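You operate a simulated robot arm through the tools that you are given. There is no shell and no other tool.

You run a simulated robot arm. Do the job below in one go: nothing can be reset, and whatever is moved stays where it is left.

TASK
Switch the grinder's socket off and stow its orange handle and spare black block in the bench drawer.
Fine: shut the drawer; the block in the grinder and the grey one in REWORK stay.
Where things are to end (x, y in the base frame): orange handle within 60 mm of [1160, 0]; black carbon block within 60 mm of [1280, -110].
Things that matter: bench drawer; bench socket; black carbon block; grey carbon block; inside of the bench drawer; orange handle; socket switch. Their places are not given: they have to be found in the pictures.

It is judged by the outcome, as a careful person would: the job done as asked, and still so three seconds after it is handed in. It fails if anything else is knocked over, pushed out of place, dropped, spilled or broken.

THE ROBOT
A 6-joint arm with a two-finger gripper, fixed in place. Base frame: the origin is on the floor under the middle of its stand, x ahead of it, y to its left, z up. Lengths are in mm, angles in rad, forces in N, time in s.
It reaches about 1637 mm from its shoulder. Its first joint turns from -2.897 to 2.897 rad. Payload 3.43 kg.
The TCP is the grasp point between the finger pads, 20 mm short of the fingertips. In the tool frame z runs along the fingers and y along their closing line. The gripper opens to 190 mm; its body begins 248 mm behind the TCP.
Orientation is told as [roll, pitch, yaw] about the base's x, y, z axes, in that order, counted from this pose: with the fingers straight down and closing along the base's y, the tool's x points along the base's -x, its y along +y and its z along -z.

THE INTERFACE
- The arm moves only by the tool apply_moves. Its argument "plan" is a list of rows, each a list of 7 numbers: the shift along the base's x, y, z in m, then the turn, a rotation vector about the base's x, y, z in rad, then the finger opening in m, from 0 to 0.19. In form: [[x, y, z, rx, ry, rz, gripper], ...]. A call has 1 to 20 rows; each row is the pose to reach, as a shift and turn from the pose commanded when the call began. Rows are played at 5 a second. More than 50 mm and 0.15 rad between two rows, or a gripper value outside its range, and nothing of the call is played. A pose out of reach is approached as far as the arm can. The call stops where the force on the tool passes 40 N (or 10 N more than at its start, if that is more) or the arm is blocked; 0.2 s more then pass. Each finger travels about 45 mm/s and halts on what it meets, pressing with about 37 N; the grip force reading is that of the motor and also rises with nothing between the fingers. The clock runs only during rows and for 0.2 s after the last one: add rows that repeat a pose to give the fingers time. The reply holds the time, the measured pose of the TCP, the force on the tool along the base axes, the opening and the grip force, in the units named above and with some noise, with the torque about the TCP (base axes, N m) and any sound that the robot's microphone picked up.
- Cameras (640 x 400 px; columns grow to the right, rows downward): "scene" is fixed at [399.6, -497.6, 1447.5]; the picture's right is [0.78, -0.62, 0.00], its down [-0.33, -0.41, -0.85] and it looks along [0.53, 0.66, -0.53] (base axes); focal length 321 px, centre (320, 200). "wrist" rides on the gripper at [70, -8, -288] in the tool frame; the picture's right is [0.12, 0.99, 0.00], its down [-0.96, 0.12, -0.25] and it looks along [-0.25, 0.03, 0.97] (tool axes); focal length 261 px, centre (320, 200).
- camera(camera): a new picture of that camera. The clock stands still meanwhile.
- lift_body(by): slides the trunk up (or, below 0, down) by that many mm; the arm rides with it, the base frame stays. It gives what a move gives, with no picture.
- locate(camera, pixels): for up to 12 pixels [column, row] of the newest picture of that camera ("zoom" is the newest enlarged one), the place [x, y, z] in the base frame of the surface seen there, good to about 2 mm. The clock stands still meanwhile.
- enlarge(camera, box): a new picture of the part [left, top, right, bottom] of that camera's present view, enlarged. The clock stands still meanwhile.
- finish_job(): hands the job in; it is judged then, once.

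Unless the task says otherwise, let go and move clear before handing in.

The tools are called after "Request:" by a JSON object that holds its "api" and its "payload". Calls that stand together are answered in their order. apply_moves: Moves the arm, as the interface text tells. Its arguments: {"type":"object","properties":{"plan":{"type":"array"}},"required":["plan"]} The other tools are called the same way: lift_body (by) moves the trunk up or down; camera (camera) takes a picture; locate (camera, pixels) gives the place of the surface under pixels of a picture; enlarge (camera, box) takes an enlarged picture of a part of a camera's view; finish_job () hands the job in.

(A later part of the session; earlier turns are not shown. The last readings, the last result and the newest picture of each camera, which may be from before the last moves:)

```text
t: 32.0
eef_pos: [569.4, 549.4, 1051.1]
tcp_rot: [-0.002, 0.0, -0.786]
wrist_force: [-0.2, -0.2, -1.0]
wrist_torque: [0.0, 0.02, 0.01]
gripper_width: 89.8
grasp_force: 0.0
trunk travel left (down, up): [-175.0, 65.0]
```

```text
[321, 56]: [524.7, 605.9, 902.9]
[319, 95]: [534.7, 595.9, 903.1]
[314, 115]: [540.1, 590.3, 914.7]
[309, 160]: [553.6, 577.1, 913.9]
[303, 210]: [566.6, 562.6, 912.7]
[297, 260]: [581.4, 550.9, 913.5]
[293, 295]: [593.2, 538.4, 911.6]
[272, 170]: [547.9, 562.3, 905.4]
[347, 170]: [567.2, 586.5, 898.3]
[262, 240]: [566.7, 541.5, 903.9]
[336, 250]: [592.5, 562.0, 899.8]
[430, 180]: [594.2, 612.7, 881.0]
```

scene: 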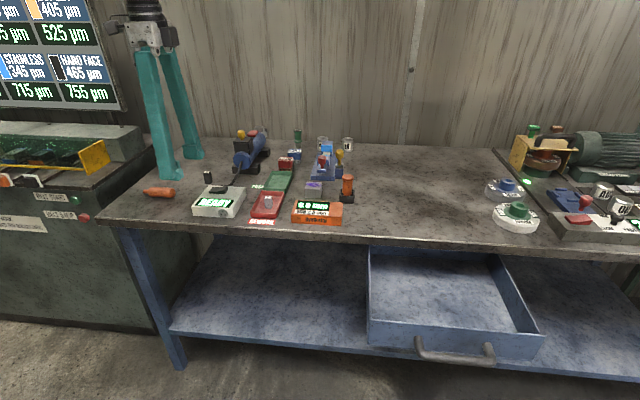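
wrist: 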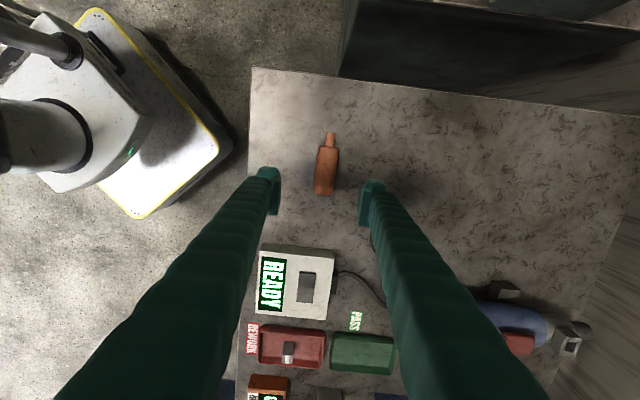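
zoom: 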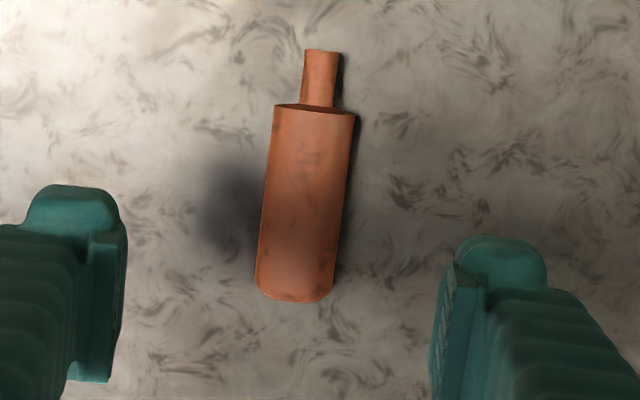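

The handle's axis runs along the bench front through u≈798. It is 96 mm long and its body is 36 mm thick. I'll go down over the body's middle at (563,566).

Request:
{"api": "apply_moves", "payload": {"plan": [[-0.0063, 0.0166, -0.03, 0, 0, 0, 0.08], [-0.0063, 0.0166, -0.065, 0, 0, 0, 0.08], [-0.0063, 0.0166, -0.1, 0, 0, 0, 0.08], [-0.0063, 0.0166, -0.125, 0, 0, 0, 0.08], [-0.0063, 0.0166, -0.14, 0, 0, 0, 0.08], [-0.0063, 0.0166, -0.148, 0, 0, 0, 0.08], [-0.0063, 0.0166, -0.148, 0, 0, 0, 0.08]]}}

Request:
{"api": "enlarge", "payload": {"camera": "wrist", "box": [240, 100, 400, 240]}}

Request:
{"api": "enlarge", "payload": {"camera": "scene", "box": [120, 120, 240, 220]}}

```text
t: 33.6
eef_pos: [562.0, 566.3, 902.2]
tcp_rot: [-0.001, -0.001, -0.784]
wrist_force: [-0.4, -0.3, 0.5]
wrist_torque: [0.01, 0.02, -0.03]
gripper_width: 79.9
grasp_force: 0.0
trunk travel left (down, up): [-175.0, 65.0]
```

```text
2.86 times, centred on (320, 170) of wrist
```

zoom: 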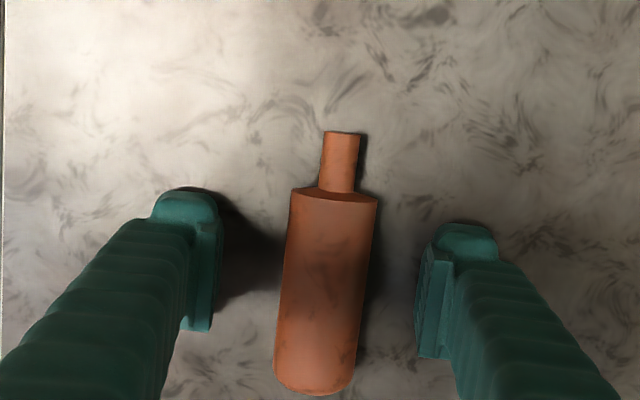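

```text
4.00 times, centred on (180, 170) of scene
```

zoom: 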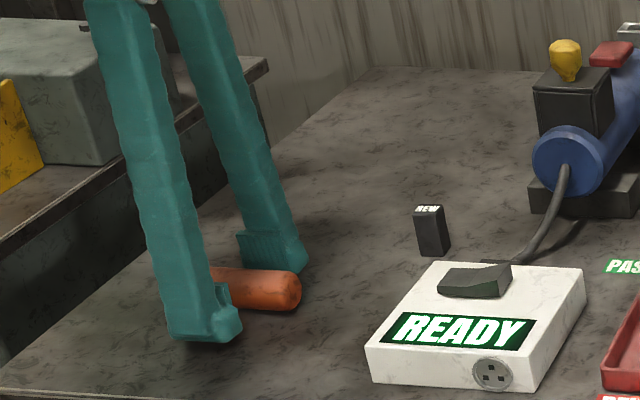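

The handle lies squarely between the pads. I'll close on it.

Request:
{"api": "apply_moves", "payload": {"plan": [[0, 0, 0, 0, 0, 0, 0.065], [0, 0, 0, 0, 0, 0, 0.05], [0, 0, 0, 0, 0, 0, 0.04], [0, 0, 0, 0, 0, 0, 0.03], [0, 0, 0, 0, 0, 0, 0.02], [0, 0, 0, 0, 0, 0, 0.01], [0, 0, 0, 0, 0, 0, 0.01]]}}

Request:
{"api": "enlarge", "payload": {"camera": "wrist", "box": [240, 100, 400, 240]}}

```text
t: 35.2
eef_pos: [563.6, 565.9, 901.7]
tcp_rot: [0.001, 0.0, -0.785]
wrist_force: [0.1, -0.6, -0.4]
wrist_torque: [-0.01, -0.02, -0.03]
gripper_width: 31.1
grasp_force: 36.5
trunk travel left (down, up): [-175.0, 65.0]
```

```text
2.86 times, centred on (320, 170) of wrist
```

zoom: 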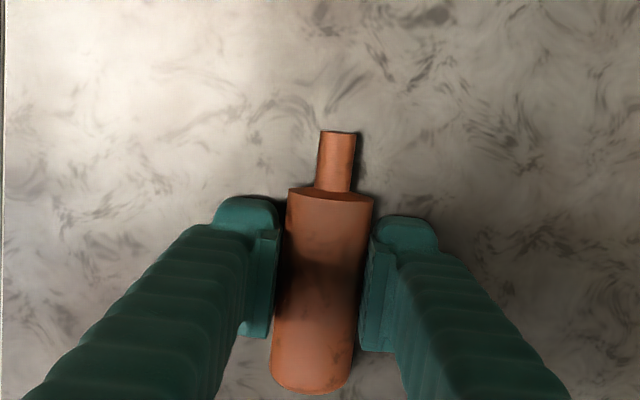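

It is gripped at 31 mm with 36 N. I'll lift it and check that it stays in the fingers.

Request:
{"api": "apply_moves", "payload": {"plan": [[0, 0, 0.01, 0, 0, 0, 0.01], [0, 0, 0.03, 0, 0, 0, 0.01], [0, 0, 0.06, 0, 0, 0, 0.01], [0, 0, 0.1, 0, 0, 0, 0.01], [0, 0, 0.14, 0, 0, 0, 0.01], [0, 0, 0.18, 0, 0, 0, 0.01], [0, 0, 0.2, 0, 0, 0, 0.01]]}}

Request:
{"api": "enlarge", "payload": {"camera": "wrist", "box": [240, 100, 400, 240]}}

Request:
{"api": "enlarge", "payload": {"camera": "scene", "box": [100, 60, 240, 180]}}

```text
t: 36.8
eef_pos: [563.6, 566.4, 1102.7]
tcp_rot: [0.002, -0.001, -0.785]
wrist_force: [-0.3, 0.2, -0.8]
wrist_torque: [0.01, 0.03, 0.04]
gripper_width: 31.4
grasp_force: 36.9
trunk travel left (down, up): [-175.0, 65.0]
```

```text
2.86 times, centred on (320, 170) of wrist
```

zoom: 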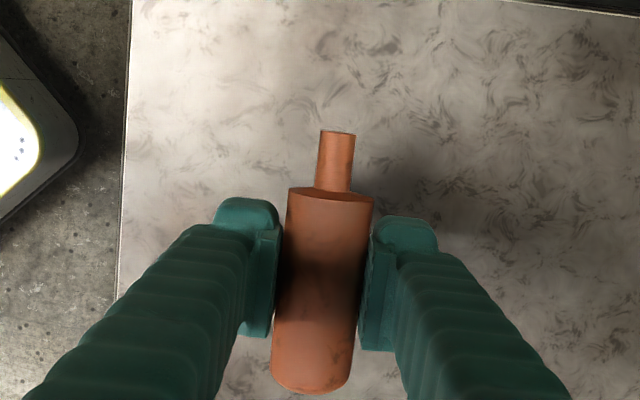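

```text
3.33 times, centred on (170, 120) of scene
```

zoom: 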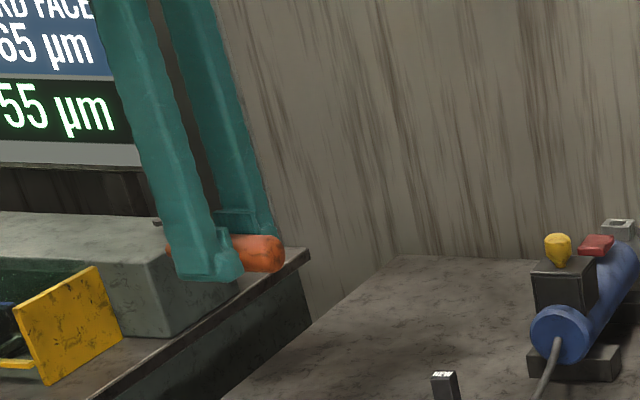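

The handle is held firmly. I'll carry it above the open drawer and turn it 90° on the way, so it lies along the drawer's sliding direction and can't roll.

Request:
{"api": "apply_moves", "payload": {"plan": [[0.023, -0.0416, 0, 0, 0, 0.0873, 0.01], [0.046, -0.0831, 0, 0, 0, 0.1745, 0.01], [0.069, -0.1247, 0, 0, 0, 0.2618, 0.01], [0.092, -0.1662, 0, 0, 0, 0.3491, 0.01], [0.115, -0.2078, 0, 0, 0, 0.4364, 0.01], [0.138, -0.2493, 0, 0, 0, 0.5236, 0.01], [0.161, -0.2909, 0, 0, 0, 0.6109, 0.01], [0.184, -0.3324, 0, 0, 0, 0.6982, 0.01], [0.207, -0.374, 0, 0, 0, 0.7854, 0.01], [0.23, -0.4156, 0, 0, 0, 0.8727, 0.01], [0.253, -0.4571, 0, 0, 0, 0.96, 0.01], [0.276, -0.4987, 0, 0, 0, 1.0472, 0.01], [0.299, -0.5402, 0, 0, 0, 1.1345, 0.01], [0.322, -0.5818, 0, 0, 0, 1.2218, 0.01], [0.345, -0.6233, 0, 0, 0, 1.3091, 0.01], [0.368, -0.6649, 0, 0, 0, 1.3963, 0.01], [0.391, -0.7064, 0, 0, 0, 1.4836, 0.01], [0.414, -0.748, 0, 0, 0, 1.5708, 0.01], [0.414, -0.748, 0, 0, 0, 1.5708, 0.01]]}}

Request:
{"api": "camera", "payload": {"camera": "scene"}}

Request:
{"api": "camera", "payload": {"camera": "wrist"}}

```text
t: 40.8
eef_pos: [978.5, -182.1, 1101.6]
tcp_rot: [0.0, 0.0, 0.787]
wrist_force: [-0.4, -0.2, -2.6]
wrist_torque: [0.03, 0.08, -0.03]
gripper_width: 31.1
grasp_force: 37.0
trunk travel left (down, up): [-175.0, 65.0]
```

```text
taken
```

scene: 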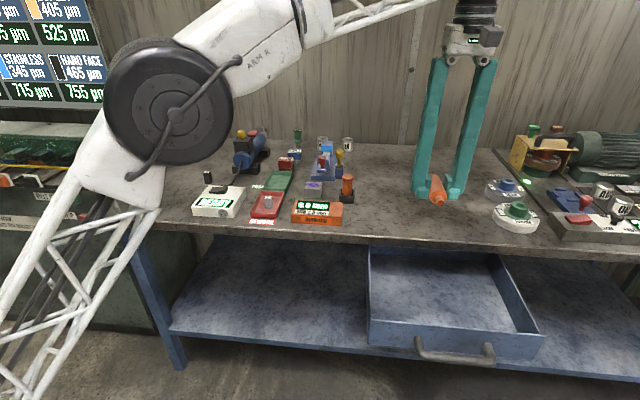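

```text
taken
```

wrist: 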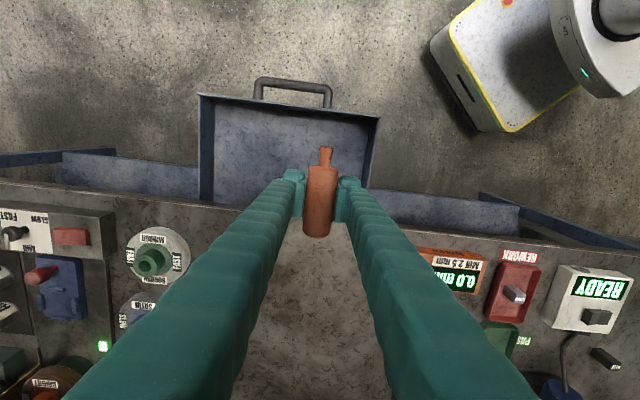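

The handle hangs above the drawer and would land near (320,160) in the wrist view. I'll check that with locate before lowering.

Request:
{"api": "locate", "payload": {"camera": "wrist", "pixels": [[345, 150], [375, 120], [365, 180], [205, 110], [290, 98], [250, 150], [285, 160], [250, 208], [327, 150], [320, 225], [380, 250], [150, 300]]}}

```text
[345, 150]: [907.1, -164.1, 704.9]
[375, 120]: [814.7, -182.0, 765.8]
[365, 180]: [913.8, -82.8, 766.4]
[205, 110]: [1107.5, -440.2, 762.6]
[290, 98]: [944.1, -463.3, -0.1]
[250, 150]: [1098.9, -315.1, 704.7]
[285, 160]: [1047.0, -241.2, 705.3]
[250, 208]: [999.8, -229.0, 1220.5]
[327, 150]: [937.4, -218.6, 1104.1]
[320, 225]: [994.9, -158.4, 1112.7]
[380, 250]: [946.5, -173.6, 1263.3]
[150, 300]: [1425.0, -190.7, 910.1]
```

The open drawer floor is at z≈705 and the handle hangs level, its bottom about 24.5 mm below the TCP. I'll lower it to just above the floor.

Request:
{"api": "apply_moves", "payload": {"plan": [[0, 0, -0.04, 0, 0, 0, 0.01], [0, 0, -0.08, 0, 0, 0, 0.01], [0, 0, -0.12, 0, 0, 0, 0.01], [0, 0, -0.16, 0, 0, 0, 0.01], [0, 0, -0.2, 0, 0, 0, 0.01], [0, 0, -0.24, 0, 0, 0, 0.01], [0, 0, -0.28, 0, 0, 0, 0.01], [0, 0, -0.31, 0, 0, 0, 0.01], [0, 0, -0.335, 0, 0, 0, 0.01], [0, 0, -0.352, 0, 0, 0, 0.01], [0, 0, -0.362, 0, 0, 0, 0.01], [0, 0, -0.366, 0, 0, 0, 0.01], [0, 0, -0.366, 0, 0, 0, 0.01]]}}

Request:
{"api": "camera", "payload": {"camera": "scene"}}

Request:
{"api": "camera", "payload": {"camera": "wrist"}}

```text
t: 43.6
eef_pos: [978.2, -181.0, 735.7]
tcp_rot: [-0.002, -0.001, 0.785]
wrist_force: [0.1, -0.2, -0.6]
wrist_torque: [-0.05, -0.03, 0.0]
gripper_width: 30.9
grasp_force: 37.4
trunk travel left (down, up): [-175.0, 65.0]
```

```text
taken
```

scene: 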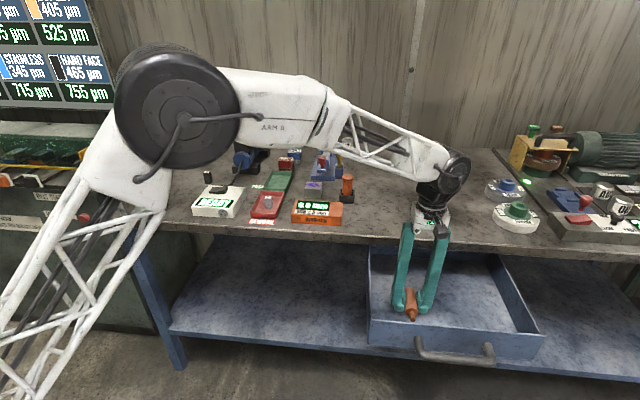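

```text
taken
```

wrist: 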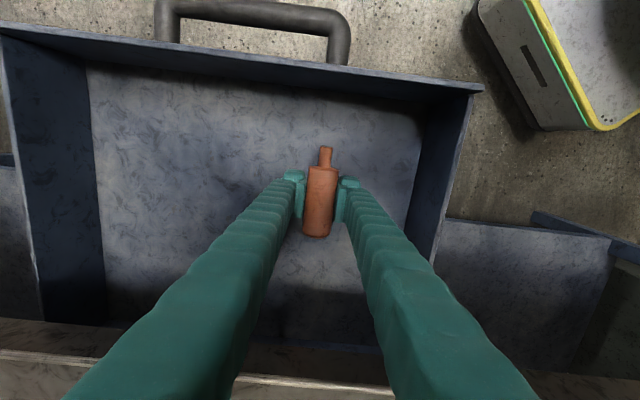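

It's about 6 mm above the floor. I'll lower in 1–2 mm steps until it touches.

Request:
{"api": "apply_moves", "payload": {"plan": [[0, 0, -0.002, 0, 0, 0, 0.01], [0, 0, -0.003, 0, 0, 0, 0.01], [0, 0, -0.004, 0, 0, 0, 0.01], [0, 0, -0.005, 0, 0, 0, 0.01], [0, 0, -0.0055, 0, 0, 0, 0.01]]}}

Request:
{"api": "enlarge", "payload": {"camera": "scene", "box": [370, 250, 470, 340]}}

```text
t: 44.8
eef_pos: [977.9, -181.9, 730.3]
tcp_rot: [0.0, 0.0, 0.787]
wrist_force: [0.0, -0.6, -0.9]
wrist_torque: [0.01, 0.03, 0.01]
gripper_width: 31.0
grasp_force: 36.9
trunk travel left (down, up): [-175.0, 65.0]
```

```text
4.44 times, centred on (420, 295) of scene
```

zoom: 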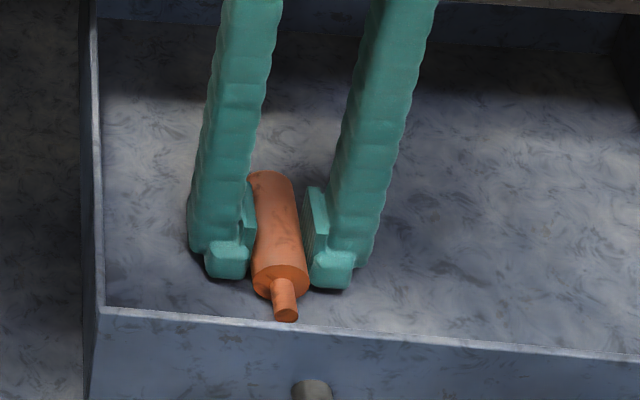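

No contact force yet. I'll go 2 mm lower, in half-millimetre steps.

Request:
{"api": "apply_moves", "payload": {"plan": [[0, 0, -0.0005, 0, 0, 0, 0.01], [0, 0, -0.001, 0, 0, 0, 0.01], [0, 0, -0.0015, 0, 0, 0, 0.01], [0, 0, -0.002, 0, 0, 0, 0.01], [0, 0, -0.002, 0, 0, 0, 0.01]]}}

```text
t: 46.0
eef_pos: [977.5, -181.5, 728.9]
tcp_rot: [0.0, -0.001, 0.787]
wrist_force: [-0.7, 0.6, -1.2]
wrist_torque: [-0.03, 0.01, -0.01]
gripper_width: 31.2
grasp_force: 37.3
trunk travel left (down, up): [-175.0, 65.0]
```

Request:
{"api": "apply_moves", "payload": {"plan": [[0, 0, -0.0005, 0, 0, 0, 0.01], [0, 0, -0.001, 0, 0, 0, 0.01], [0, 0, -0.0015, 0, 0, 0, 0.01], [0, 0, -0.002, 0, 0, 0, 0.01], [0, 0, -0.002, 0, 0, 0, 0.01]]}}

Request:
{"api": "enlarge", "payload": {"camera": "scene", "box": [390, 270, 450, 330]}}

```text
t: 47.2
eef_pos: [976.2, -181.4, 729.3]
tcp_rot: [-0.001, 0.001, 0.785]
wrist_force: [1.5, -0.5, 6.2]
wrist_torque: [0.01, -0.04, -0.01]
gripper_width: 31.2
grasp_force: 36.6
trunk travel left (down, up): [-175.0, 65.0]
```

```text
6.67 times, centred on (420, 300) of scene
```

zoom: 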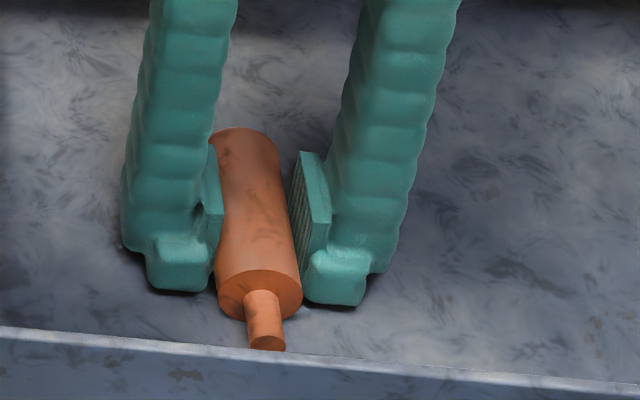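

The handle touches the floor (6 N upward). I'll open the fingers gently and check it stays put before rising.

Request:
{"api": "apply_moves", "payload": {"plan": [[0, 0, 0, 0, 0, 0, 0.03], [0, 0, 0, 0, 0, 0, 0.034], [0, 0, 0, 0, 0, 0, 0.038], [0, 0, 0, 0, 0, 0, 0.044], [0, 0, 0, 0, 0, 0, 0.052], [0, 0, 0, 0, 0, 0, 0.062], [0, 0, 0, 0, 0, 0, 0.07], [0, 0, 0, 0, 0, 0, 0.07]]}}

Request:
{"api": "enlarge", "payload": {"camera": "scene", "box": [370, 250, 470, 340]}}

Request:
{"api": "camera", "payload": {"camera": "wrist"}}

```text
t: 49.0
eef_pos: [976.3, -182.0, 727.4]
tcp_rot: [-0.001, 0.001, 0.785]
wrist_force: [-0.8, -0.7, -0.1]
wrist_torque: [0.01, 0.04, 0.01]
gripper_width: 69.9
grasp_force: 0.1
trunk travel left (down, up): [-175.0, 65.0]
```

```text
4.44 times, centred on (420, 295) of scene
```

zoom: 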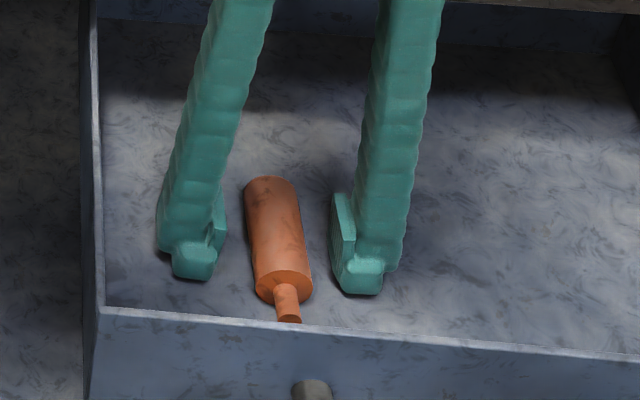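

```text
taken
```

wrist: 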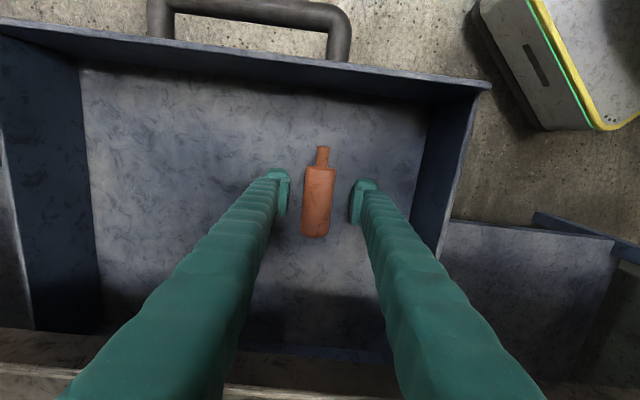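

The handle rests on the drawer floor with both fingers clear. I'll note its position and rise straight up.

Request:
{"api": "locate", "payload": {"camera": "wrist", "pixels": [[322, 150], [322, 165], [319, 185], [317, 210], [314, 235]]}}

Request:
{"api": "apply_moves", "payload": {"plan": [[0, 0, 0.02, 0, 0, 0, 0.07], [0, 0, 0.06, 0, 0, 0, 0.07], [0, 0, 0.1, 0, 0, 0, 0.07], [0, 0, 0.14, 0, 0, 0, 0.07], [0, 0, 0.18, 0, 0, 0, 0.07], [0, 0, 0.22, 0, 0, 0, 0.07], [0, 0, 0.26, 0, 0, 0, 0.07], [0, 0, 0.3, 0, 0, 0, 0.07], [0, 0, 0.34, 0, 0, 0, 0.07], [0, 0, 0.373, 0, 0, 0, 0.07], [0, 0, 0.373, 0, 0, 0, 0.07]]}}

Request:
{"api": "camera", "payload": {"camera": "wrist"}}

Request:
{"api": "camera", "payload": {"camera": "scene"}}

```text
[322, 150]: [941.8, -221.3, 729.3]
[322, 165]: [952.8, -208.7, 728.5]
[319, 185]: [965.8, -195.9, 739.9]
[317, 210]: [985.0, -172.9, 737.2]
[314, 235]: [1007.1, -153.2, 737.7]
```

```text
t: 51.4
eef_pos: [977.1, -182.2, 1100.3]
tcp_rot: [0.0, 0.0, 0.786]
wrist_force: [-0.5, -1.0, -0.6]
wrist_torque: [-0.02, -0.02, 0.05]
gripper_width: 69.9
grasp_force: 0.1
trunk travel left (down, up): [-175.0, 65.0]
```

```text
taken
```

wrist: 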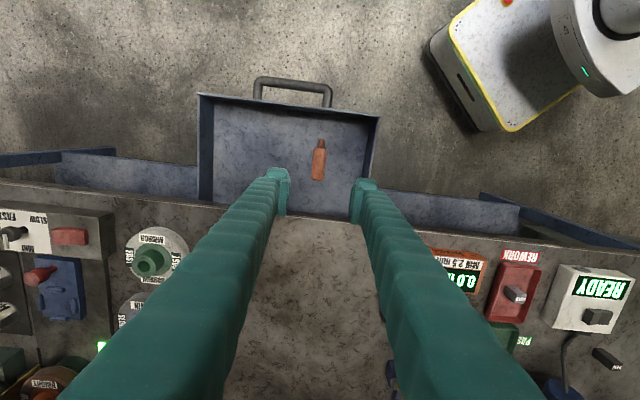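

```text
taken
```

scene: 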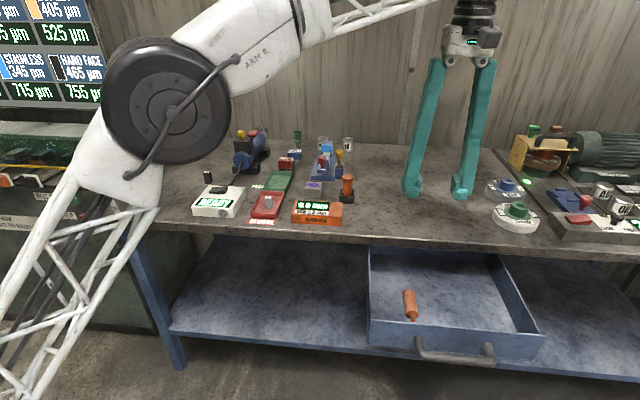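

The handle's centre is at about (974,-187), which becomes about (1159,-2) once the drawer is shut. Next I'll go to the black block, keeping high over the bench.

Request:
{"api": "apply_moves", "payload": {"plan": [[-0.0148, 0.043, 0, 0, 0, 0, 0.07], [-0.0296, 0.086, 0, 0, 0, 0, 0.07], [-0.0445, 0.129, 0, 0, 0, 0, 0.07], [-0.0593, 0.172, 0, 0, 0, 0, 0.07], [-0.0741, 0.215, 0, 0, 0, 0, 0.07], [-0.0889, 0.258, 0, 0, 0, 0, 0.07], [-0.1038, 0.301, 0, 0, 0, 0, 0.07], [-0.1186, 0.344, 0, 0, 0, 0, 0.07], [-0.1334, 0.387, 0, 0, 0, 0, 0.07], [-0.1482, 0.43, 0, 0, 0, 0, 0.07], [-0.163, 0.473, 0, 0, 0, 0, 0.07], [-0.1779, 0.516, 0, 0, 0, 0, 0.07], [-0.1927, 0.559, 0, 0, 0, 0, 0.07], [-0.2075, 0.602, 0, 0, 0, 0, 0.07], [-0.2223, 0.645, 0, 0, 0, 0, 0.07], [-0.2372, 0.688, 0, 0, 0, 0, 0.07], [-0.252, 0.731, 0, 0, 0, 0, 0.07], [-0.252, 0.731, 0, 0, 0, 0, 0.07]]}}

Request:
{"api": "camera", "payload": {"camera": "wrist"}}

Request:
{"api": "enlarge", "payload": {"camera": "wrist", "box": [250, 110, 410, 230]}}

```text
t: 55.2
eef_pos: [725.3, 549.4, 1099.2]
tcp_rot: [-0.001, -0.001, 0.785]
wrist_force: [-0.4, 0.4, 0.0]
wrist_torque: [0.01, 0.02, 0.04]
gripper_width: 70.0
grasp_force: 0.1
trunk travel left (down, up): [-175.0, 65.0]
```

```text
taken
```

wrist: 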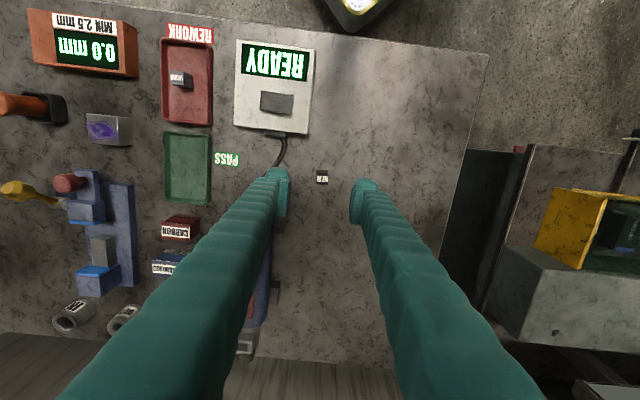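

```text
3.33 times, centred on (330, 170) of wrist
```

zoom: 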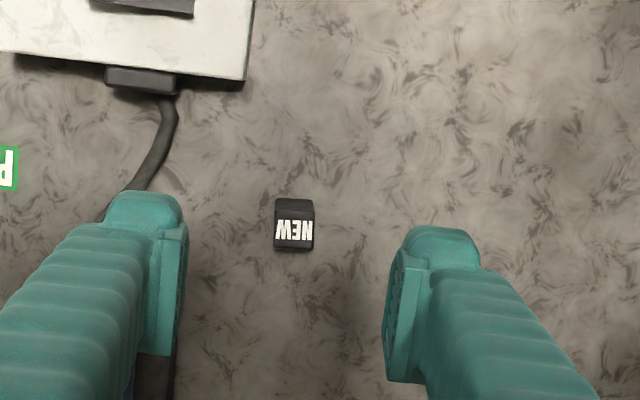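

The block is squared with the gripper, at (322,178) in the wrist view. I'll locate its corners and nearby clearances.

Request:
{"api": "locate", "payload": {"camera": "zoom", "pixels": [[278, 225], [311, 225], [278, 246], [311, 246], [294, 235], [294, 210], [278, 203], [311, 203], [294, 196], [140, 185], [160, 130], [170, 370]]}}

Request:
{"api": "locate", "payload": {"camera": "wrist", "pixels": [[260, 270], [250, 300], [275, 285], [268, 240], [247, 345]]}}

```text
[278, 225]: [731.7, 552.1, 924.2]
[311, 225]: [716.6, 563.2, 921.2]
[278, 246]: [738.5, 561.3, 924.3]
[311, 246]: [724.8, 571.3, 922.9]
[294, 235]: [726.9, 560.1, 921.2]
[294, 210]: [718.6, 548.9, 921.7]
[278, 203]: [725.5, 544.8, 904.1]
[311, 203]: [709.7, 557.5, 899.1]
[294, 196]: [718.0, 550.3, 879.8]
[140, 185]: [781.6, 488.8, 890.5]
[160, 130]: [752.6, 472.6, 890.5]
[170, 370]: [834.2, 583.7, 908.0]
```

```text
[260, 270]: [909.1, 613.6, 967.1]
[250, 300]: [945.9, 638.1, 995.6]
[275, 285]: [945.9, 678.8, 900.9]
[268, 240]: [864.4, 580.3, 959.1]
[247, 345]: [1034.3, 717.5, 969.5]
```

I'll take a tighter picture to get the block's exact angle.

Request:
{"api": "enlarge", "payload": {"camera": "wrist", "box": [302, 158, 342, 198]}}

```text
10.00 times, centred on (322, 178) of wrist
```

zoom: 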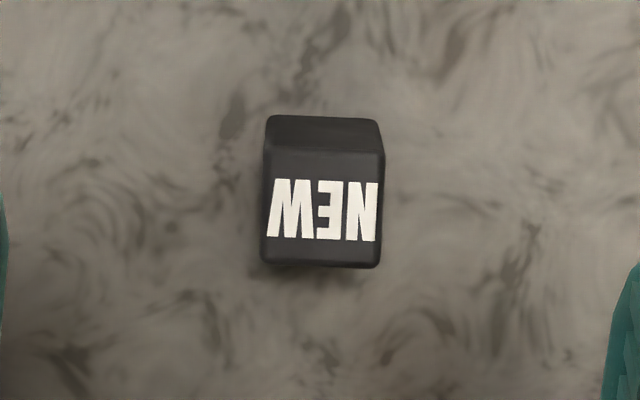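

Request:
{"api": "locate", "payload": {"camera": "zoom", "pixels": [[274, 156], [378, 158], [268, 256], [374, 260], [325, 160], [325, 210], [325, 255], [275, 210], [375, 212], [325, 130], [275, 125], [375, 128]]}}

```text
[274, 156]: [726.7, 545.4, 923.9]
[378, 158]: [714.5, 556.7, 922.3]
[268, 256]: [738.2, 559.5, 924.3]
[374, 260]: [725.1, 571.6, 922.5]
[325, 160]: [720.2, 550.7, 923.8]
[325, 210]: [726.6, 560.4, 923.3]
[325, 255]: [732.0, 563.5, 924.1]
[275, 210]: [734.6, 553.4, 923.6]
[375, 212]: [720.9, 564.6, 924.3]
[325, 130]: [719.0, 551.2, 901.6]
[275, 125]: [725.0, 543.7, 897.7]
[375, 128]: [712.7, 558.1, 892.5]
```

The block is about 19×20×46 mm, centred at (726,558) and turned about 4.5° from the bench. I'll align, narrow the opening to 50 mm to stay clear of the cable, and go down.

Request:
{"api": "apply_moves", "payload": {"plan": [[0.0008, 0.0089, -0.02, 0, 0, 0.04, 0.06], [0.0008, 0.0089, -0.05, 0, 0, 0.08, 0.05], [0.0008, 0.0089, -0.09, 0, 0, 0.08, 0.05], [0.0008, 0.0089, -0.12, 0, 0, 0.08, 0.05], [0.0008, 0.0089, -0.13, 0, 0, 0.08, 0.05], [0.0008, 0.0089, -0.13, 0, 0, 0.08, 0.05]]}}

Request:
{"api": "enlarge", "payload": {"camera": "wrist", "box": [250, 110, 410, 230]}}

Request:
{"api": "enlarge", "payload": {"camera": "scene", "box": [160, 90, 280, 220]}}

```text
t: 56.6
eef_pos: [726.1, 558.2, 969.0]
tcp_rot: [0.0, 0.002, 0.866]
wrist_force: [-1.0, 0.3, 0.3]
wrist_torque: [-0.02, -0.02, -0.01]
gripper_width: 50.2
grasp_force: 0.1
trunk travel left (down, up): [-175.0, 65.0]
```

```text
3.33 times, centred on (330, 170) of wrist
```

zoom: 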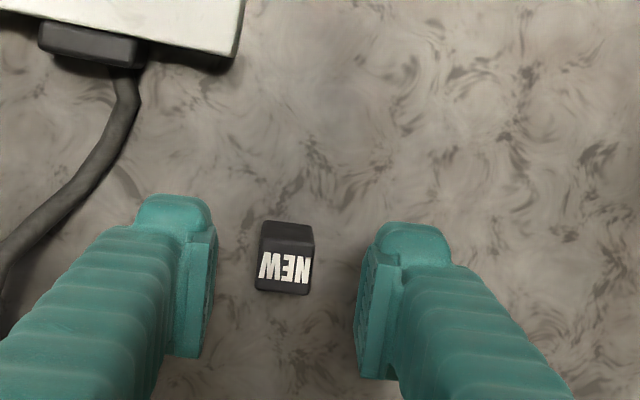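

```text
3.08 times, centred on (220, 155) of scene
```

zoom: 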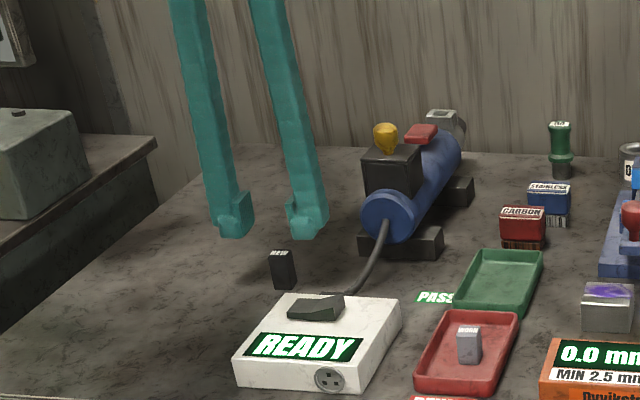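

The block is centred between the pads. I'll go down to tips at z≈884.

Request:
{"api": "apply_moves", "payload": {"plan": [[0, 0, -0.02, 0, 0, 0, 0.05], [0, 0, -0.04, 0, 0, 0, 0.05], [0, 0, -0.055, 0, 0, 0, 0.05], [0, 0, -0.065, 0, 0, 0, 0.05], [0, 0, -0.065, 0, 0, 0, 0.05]]}}

Request:
{"api": "enlarge", "payload": {"camera": "wrist", "box": [250, 110, 410, 230]}}

Request:
{"api": "enlarge", "payload": {"camera": "scene", "box": [170, 130, 260, 220]}}

```text
t: 57.8
eef_pos: [724.9, 559.4, 905.5]
tcp_rot: [0.0, 0.0, 0.863]
wrist_force: [-0.4, 0.3, -0.4]
wrist_torque: [0.02, 0.0, 0.01]
gripper_width: 50.0
grasp_force: 0.0
trunk travel left (down, up): [-175.0, 65.0]
```

```text
3.33 times, centred on (330, 170) of wrist
```

zoom: 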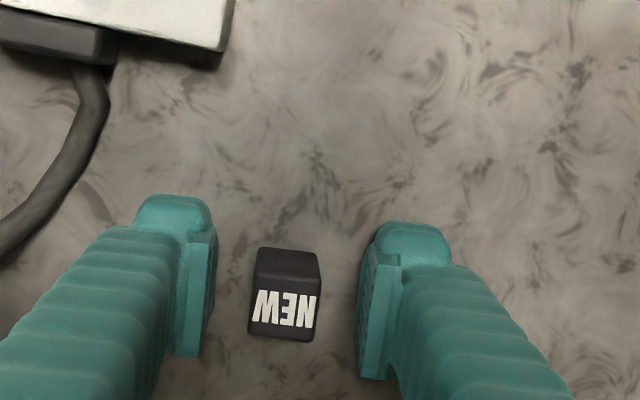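

```text
4.44 times, centred on (215, 175) of scene
```

zoom: 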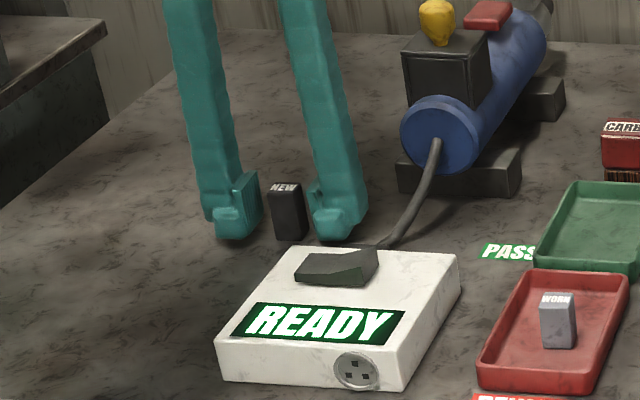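

The pads straddle the block with clearance. I'll close on it.

Request:
{"api": "apply_moves", "payload": {"plan": [[0, 0, 0, 0, 0, 0, 0.04], [0, 0, 0, 0, 0, 0, 0.03], [0, 0, 0, 0, 0, 0, 0.022], [0, 0, 0, 0, 0, 0, 0.014], [0, 0, 0, 0, 0, 0, 0.005], [0, 0, 0, 0, 0, 0, 0.005]]}}

Request:
{"api": "enlarge", "payload": {"camera": "wrist", "box": [250, 110, 410, 230]}}

```text
t: 59.2
eef_pos: [725.8, 559.0, 904.7]
tcp_rot: [0.0, -0.002, 0.864]
wrist_force: [-0.1, 0.2, -0.3]
wrist_torque: [0.0, 0.01, 0.0]
gripper_width: 20.2
grasp_force: 36.6
trunk travel left (down, up): [-175.0, 65.0]
```

```text
3.33 times, centred on (330, 170) of wrist
```

zoom: 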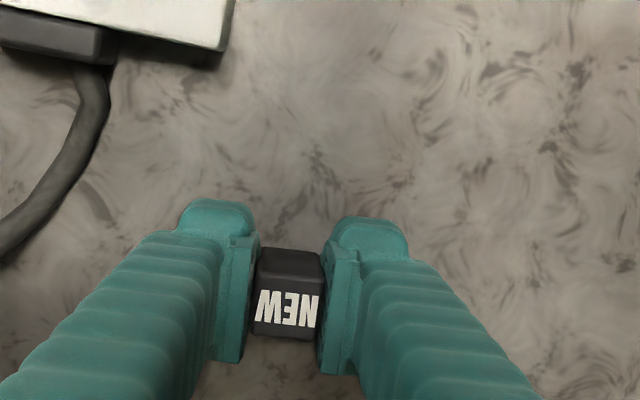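

The block is gripped at 20.2 mm. I'll lift it and check.

Request:
{"api": "apply_moves", "payload": {"plan": [[0, 0, 0.01, 0, 0, 0, 0.005], [0, 0, 0.03, 0, 0, 0, 0.005], [0, 0, 0.06, 0, 0, 0, 0.005], [0, 0, 0.1, 0, 0, 0, 0.005], [0, 0, 0.14, 0, 0, 0, 0.005], [0, 0, 0.18, 0, 0, 0, 0.005], [0, 0, 0.2, 0, 0, 0, 0.005]]}}

Request:
{"api": "enlarge", "payload": {"camera": "wrist", "box": [250, 110, 410, 230]}}

Request:
{"api": "camera", "payload": {"camera": "scene"}}

```text
t: 60.8
eef_pos: [725.2, 557.7, 1105.8]
tcp_rot: [0.0, 0.003, 0.865]
wrist_force: [-0.3, 0.4, 0.0]
wrist_torque: [-0.01, 0.0, 0.02]
gripper_width: 20.5
grasp_force: 37.0
trunk travel left (down, up): [-175.0, 65.0]
```

```text
3.33 times, centred on (330, 170) of wrist
```

zoom: 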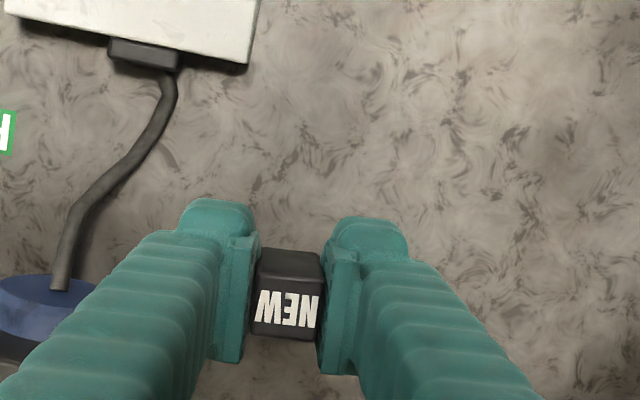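

```text
taken
```

scene: 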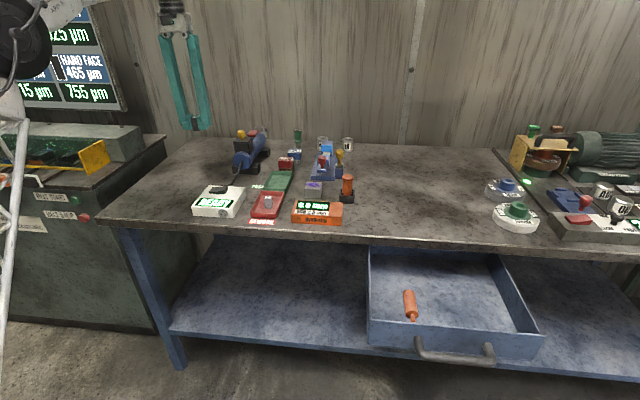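

The block is held. I'll carry it high over the bench to above its drawer spot.

Request:
{"api": "apply_moves", "payload": {"plan": [[0.0185, -0.0427, 0, 0, 0, -0.004, 0.005], [0.037, -0.0853, 0, 0, 0, -0.008, 0.005], [0.0554, -0.128, 0, 0, 0, -0.012, 0.005], [0.0739, -0.1706, 0, 0, 0, -0.016, 0.005], [0.0924, -0.2133, 0, 0, 0, -0.02, 0.005], [0.1109, -0.256, 0, 0, 0, -0.024, 0.005], [0.1293, -0.2986, 0, 0, 0, -0.028, 0.005], [0.1478, -0.3413, 0, 0, 0, -0.032, 0.005], [0.1663, -0.3839, 0, 0, 0, -0.036, 0.005], [0.1848, -0.4266, 0, 0, 0, -0.04, 0.005], [0.2032, -0.4693, 0, 0, 0, -0.044, 0.005], [0.2217, -0.5119, 0, 0, 0, -0.048, 0.005], [0.2402, -0.5546, 0, 0, 0, -0.052, 0.005], [0.2587, -0.5972, 0, 0, 0, -0.056, 0.005], [0.2771, -0.6399, 0, 0, 0, -0.06, 0.005], [0.2956, -0.6826, 0, 0, 0, -0.064, 0.005], [0.3141, -0.7252, 0, 0, 0, -0.068, 0.005], [0.3326, -0.7679, 0, 0, 0, -0.072, 0.005], [0.351, -0.8105, 0, 0, 0, -0.076, 0.005], [0.3695, -0.8532, 0, 0, 0, -0.08, 0.005]]}}

Request:
{"api": "camera", "payload": {"camera": "wrist"}}

Request:
{"api": "camera", "payload": {"camera": "scene"}}

```text
t: 65.0
eef_pos: [1040.3, -281.4, 1063.4]
tcp_rot: [-0.002, -0.002, 0.782]
wrist_force: [0.8, -0.8, -1.2]
wrist_torque: [0.28, 0.14, -0.03]
gripper_width: 20.4
grasp_force: 37.0
out of reach, approached as far as the arm can: row 17, 18, 19, 20
trunk travel left (down, up): [-175.0, 65.0]
```

```text
taken
```

wrist: 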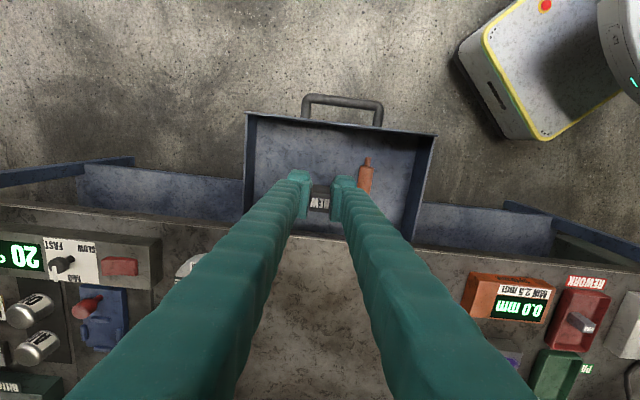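

```text
taken
```

scene: 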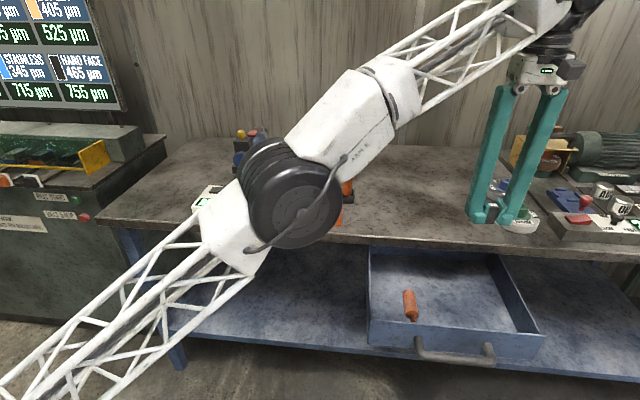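

At that height the last rows were out of reach, and the arm stopped at (1040,-281,1063), which is over the drawer. I'll lower straight down, where the reach is better, and see where the pose ends up.

Request:
{"api": "apply_moves", "payload": {"plan": [[0, 0, -0.03, 0, 0, 0, 0.005], [0, 0, -0.06, 0, 0, 0, 0.005], [0, 0, -0.09, 0, 0, 0, 0.005], [0, 0, -0.12, 0, 0, 0, 0.005], [0, 0, -0.15, 0, 0, 0, 0.005], [0, 0, -0.15, 0, 0, 0, 0.005]]}}

Request:
{"api": "camera", "payload": {"camera": "scene"}}

```text
t: 66.4
eef_pos: [1038.5, -278.5, 916.5]
tcp_rot: [0.001, 0.001, 0.785]
wrist_force: [0.0, -0.4, -0.6]
wrist_torque: [0.01, 0.03, 0.03]
gripper_width: 20.4
grasp_force: 37.0
trunk travel left (down, up): [-175.0, 65.0]
```

```text
taken
```

scene: 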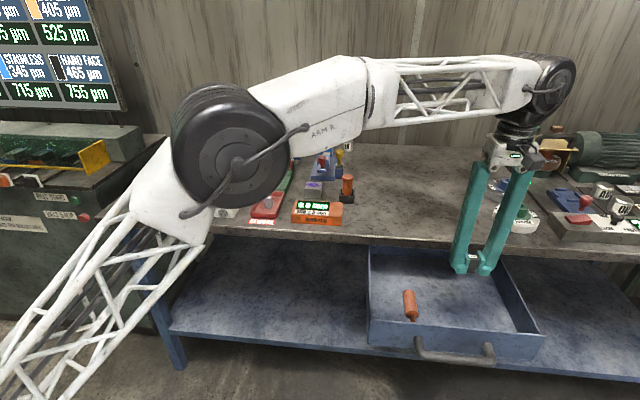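

The pose was clamped at (1038,-278) and is now lower, at z=916. I'll shift sideways to (1095,-295) at this height.

Request:
{"api": "apply_moves", "payload": {"plan": [[0.014, -0.004, 0, 0, 0, 0, 0.005], [0.028, -0.008, 0, 0, 0, 0, 0.005], [0.042, -0.012, 0, 0, 0, 0, 0.005], [0.0565, -0.0165, 0, 0, 0, 0, 0.005], [0.0565, -0.0165, 0, 0, 0, 0, 0.005]]}}

Request:
{"api": "camera", "payload": {"camera": "wrist"}}

```text
t: 67.6
eef_pos: [1095.2, -294.6, 915.0]
tcp_rot: [0.003, 0.001, 0.786]
wrist_force: [-0.2, 0.3, -0.6]
wrist_torque: [0.02, 0.02, -0.01]
gripper_width: 20.0
grasp_force: 37.3
trunk travel left (down, up): [-175.0, 65.0]
```

```text
taken
```

wrist: 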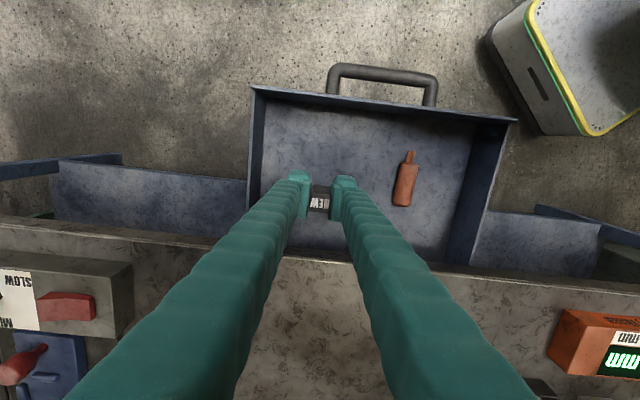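

It is at (1095,-295) now. I'll lower the block into the drawer to about 5 mm above the floor.

Request:
{"api": "apply_moves", "payload": {"plan": [[0, 0, -0.035, 0, 0, 0, 0.005], [0, 0, -0.07, 0, 0, 0, 0.005], [0, 0, -0.105, 0, 0, 0, 0.005], [0, 0, -0.135, 0, 0, 0, 0.005], [0, 0, -0.155, 0, 0, 0, 0.005], [0, 0, -0.168, 0, 0, 0, 0.005], [0, 0, -0.175, 0, 0, 0, 0.005], [0, 0, -0.178, 0, 0, 0, 0.005], [0, 0, -0.178, 0, 0, 0, 0.005]]}}

Request:
{"api": "camera", "payload": {"camera": "scene"}}

Request:
{"api": "enlarge", "payload": {"camera": "scene", "box": [430, 230, 540, 340]}}

```text
t: 69.6
eef_pos: [1094.3, -295.2, 738.2]
tcp_rot: [0.001, 0.002, 0.784]
wrist_force: [-0.3, 0.7, -0.5]
wrist_torque: [0.0, 0.0, -0.02]
gripper_width: 20.2
grasp_force: 36.8
trunk travel left (down, up): [-175.0, 65.0]
```

```text
taken
```

scene: 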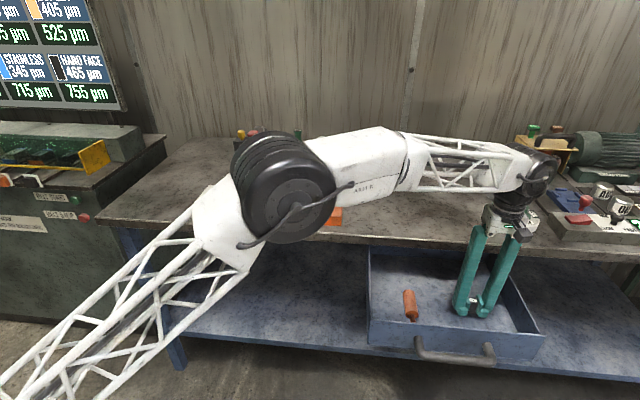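

```text
3.64 times, centred on (485, 285) of scene
```

zoom: 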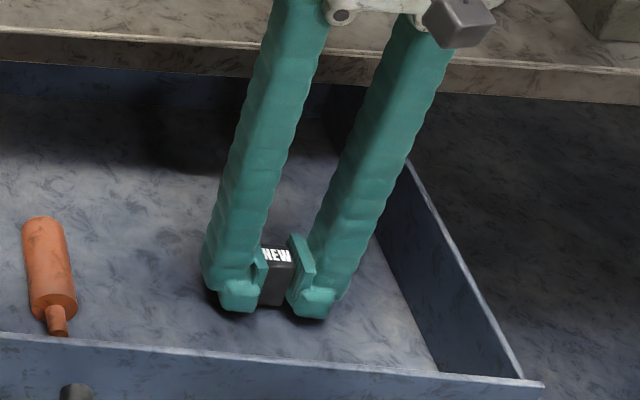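

The block is about 7 mm above the floor. I'll lower in small steps until contact.

Request:
{"api": "apply_moves", "payload": {"plan": [[0, 0, -0.002, 0, 0, 0, 0.005], [0, 0, -0.004, 0, 0, 0, 0.005], [0, 0, -0.005, 0, 0, 0, 0.005], [0, 0, -0.006, 0, 0, 0, 0.005], [0, 0, -0.0065, 0, 0, 0, 0.005], [0, 0, -0.007, 0, 0, 0, 0.005], [0, 0, -0.0075, 0, 0, 0, 0.005], [0, 0, -0.0075, 0, 0, 0, 0.005]]}}

```text
t: 71.4
eef_pos: [1095.6, -294.8, 730.6]
tcp_rot: [0.001, 0.0, 0.785]
wrist_force: [-0.6, 0.0, -0.7]
wrist_torque: [0.03, 0.01, -0.01]
gripper_width: 20.3
grasp_force: 37.4
trunk travel left (down, up): [-175.0, 65.0]
```

Request:
{"api": "apply_moves", "payload": {"plan": [[0, 0, -0.0005, 0, 0, 0, 0.005], [0, 0, -0.001, 0, 0, 0, 0.005], [0, 0, -0.0015, 0, 0, 0, 0.005], [0, 0, -0.0015, 0, 0, 0, 0.005]]}}

Request:
{"api": "enlarge", "payload": {"camera": "scene", "box": [445, 270, 505, 330]}}

```text
t: 72.4
eef_pos: [1094.8, -295.1, 729.4]
tcp_rot: [0.0, 0.0, 0.785]
wrist_force: [1.8, 0.5, 6.0]
wrist_torque: [0.0, 0.0, -0.01]
gripper_width: 20.2
grasp_force: 37.1
trunk travel left (down, up): [-175.0, 65.0]
```

```text
6.67 times, centred on (475, 300) of scene
```

zoom: 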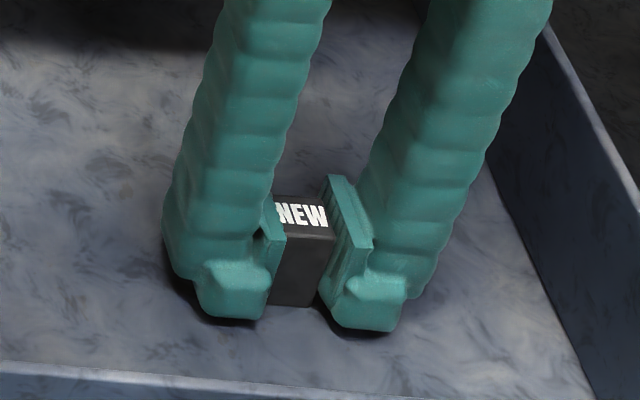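

The block touches the floor (6 N). I'll open slowly so it stays standing.

Request:
{"api": "apply_moves", "payload": {"plan": [[0, 0, 0, 0, 0, 0, 0.018], [0, 0, 0, 0, 0, 0, 0.021], [0, 0, 0, 0, 0, 0, 0.024], [0, 0, 0, 0, 0, 0, 0.028], [0, 0, 0, 0, 0, 0, 0.034], [0, 0, 0, 0, 0, 0, 0.042], [0, 0, 0, 0, 0, 0, 0.05], [0, 0, 0, 0, 0, 0, 0.05]]}}

Request:
{"api": "enlarge", "payload": {"camera": "scene", "box": [430, 250, 530, 340]}}

Request:
{"api": "enlarge", "payload": {"camera": "wrist", "box": [250, 110, 410, 230]}}

```text
t: 74.2
eef_pos: [1095.9, -295.7, 730.2]
tcp_rot: [0.001, 0.001, 0.786]
wrist_force: [-1.1, 0.6, 0.2]
wrist_torque: [0.02, 0.03, 0.0]
gripper_width: 50.1
grasp_force: 0.1
trunk travel left (down, up): [-175.0, 65.0]
```

```text
4.44 times, centred on (480, 295) of scene
```

zoom: 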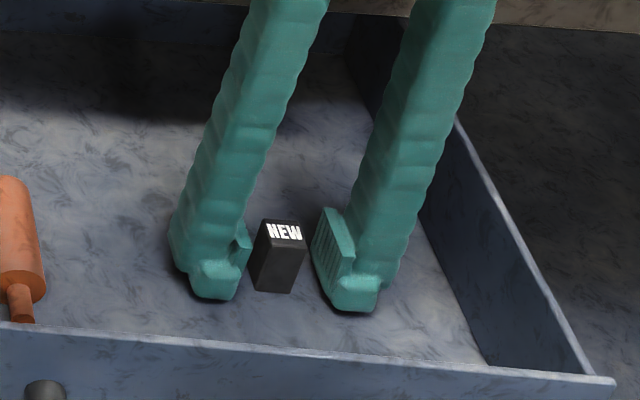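

```text
3.33 times, centred on (330, 170) of wrist
```

zoom: 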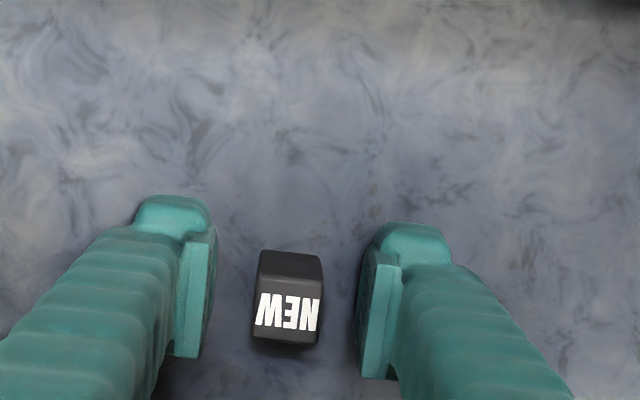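

The block stands on its own at its spot. I'll rise straight up, move out in front of the drawer and close the fingers ready for pushing.

Request:
{"api": "locate", "payload": {"camera": "zoom", "pixels": [[262, 280], [318, 280], [260, 335], [312, 338], [288, 310]]}}

Request:
{"api": "apply_moves", "payload": {"plan": [[0, 0, 0.01, 0, 0, 0, 0.05], [0, 0, 0.04, 0, 0, 0, 0.05], [0, 0, 0.08, 0, 0, 0, 0.05], [0, 0, 0.12, 0, 0, 0, 0.05], [0, 0, 0.155, 0, 0, 0, 0.05], [0, 0, 0.185, 0, 0, 0, 0.05], [-0.038, -0.0174, 0.185, 0, 0, 0, 0.05], [-0.076, -0.0348, 0.185, 0, 0, 0, 0.04], [-0.114, -0.0523, 0.185, 0, 0, 0, 0.03], [-0.152, -0.0697, 0.185, 0, 0, 0, 0.02], [-0.19, -0.0871, 0.185, 0, 0, 0, 0.01], [-0.2274, -0.1045, 0.185, 0, 0, 0, 0.0], [-0.2274, -0.1045, 0.185, 0, 0, 0, 0.0], [-0.2274, -0.1045, 0.185, 0, 0, 0, 0.0]]}}

Request:
{"api": "camera", "payload": {"camera": "wrist"}}

Request:
{"api": "camera", "payload": {"camera": "scene"}}

```text
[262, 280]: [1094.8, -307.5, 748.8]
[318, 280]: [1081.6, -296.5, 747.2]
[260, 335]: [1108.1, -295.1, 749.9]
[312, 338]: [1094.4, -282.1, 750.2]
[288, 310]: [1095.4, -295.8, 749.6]
```

```text
t: 77.2
eef_pos: [865.4, -398.9, 914.3]
tcp_rot: [0.0, 0.001, 0.785]
wrist_force: [0.2, 0.0, 0.6]
wrist_torque: [0.01, 0.01, -0.02]
gripper_width: 0.0
grasp_force: 34.2
trunk travel left (down, up): [-175.0, 65.0]
```

```text
taken
```

wrist: 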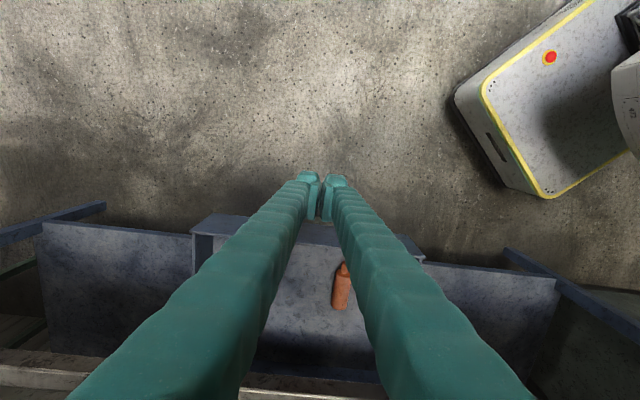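

```text
taken
```

scene: 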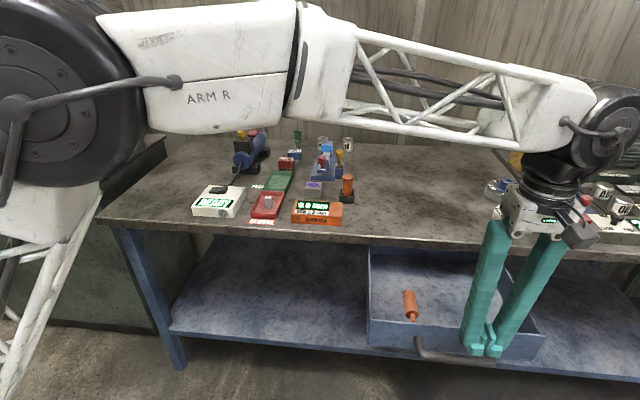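

The block is centred at about (1095,-296). I'll check where the bar is relative to the fingers before descending.

Request:
{"api": "enlarge", "payload": {"camera": "wrist", "box": [180, 150, 440, 320]}}

Request:
{"api": "enlarge", "payload": {"camera": "scene", "box": [370, 240, 560, 370]}}

Request:
{"api": "locate", "payload": {"camera": "scene", "pixels": [[420, 345], [430, 355], [440, 357], [485, 362], [495, 355], [372, 325], [400, 330], [530, 338], [515, 345], [468, 345], [485, 350]]}}

```text
2.35 times, centred on (310, 235) of wrist
```

zoom: 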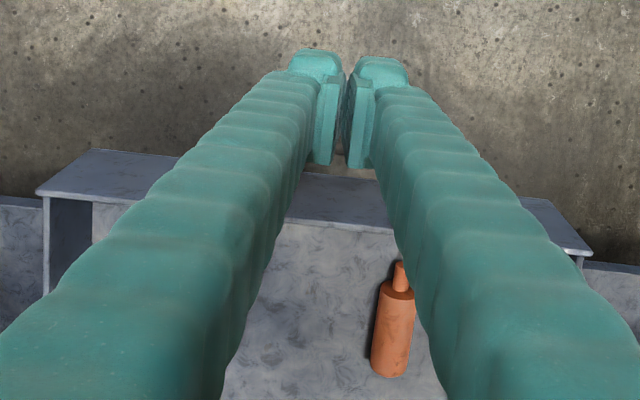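

```text
3.08 times, centred on (465, 305) of scene
```

zoom: 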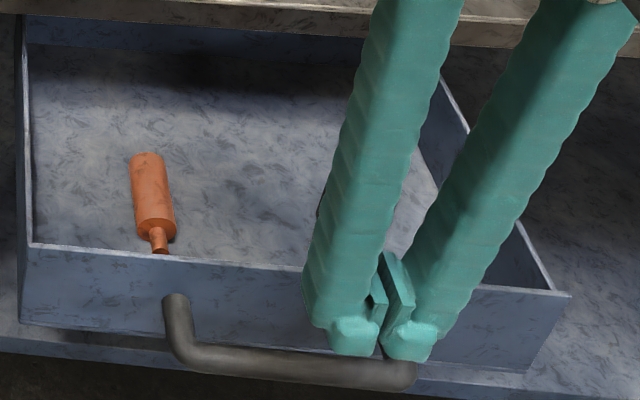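

```text
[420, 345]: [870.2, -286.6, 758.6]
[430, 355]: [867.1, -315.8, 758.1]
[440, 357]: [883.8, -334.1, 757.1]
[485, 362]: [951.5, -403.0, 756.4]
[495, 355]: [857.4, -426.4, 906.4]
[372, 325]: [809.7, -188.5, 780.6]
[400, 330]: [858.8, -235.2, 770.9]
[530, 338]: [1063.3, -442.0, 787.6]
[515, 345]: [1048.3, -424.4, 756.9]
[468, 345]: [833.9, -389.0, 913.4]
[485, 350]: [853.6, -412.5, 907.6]
```

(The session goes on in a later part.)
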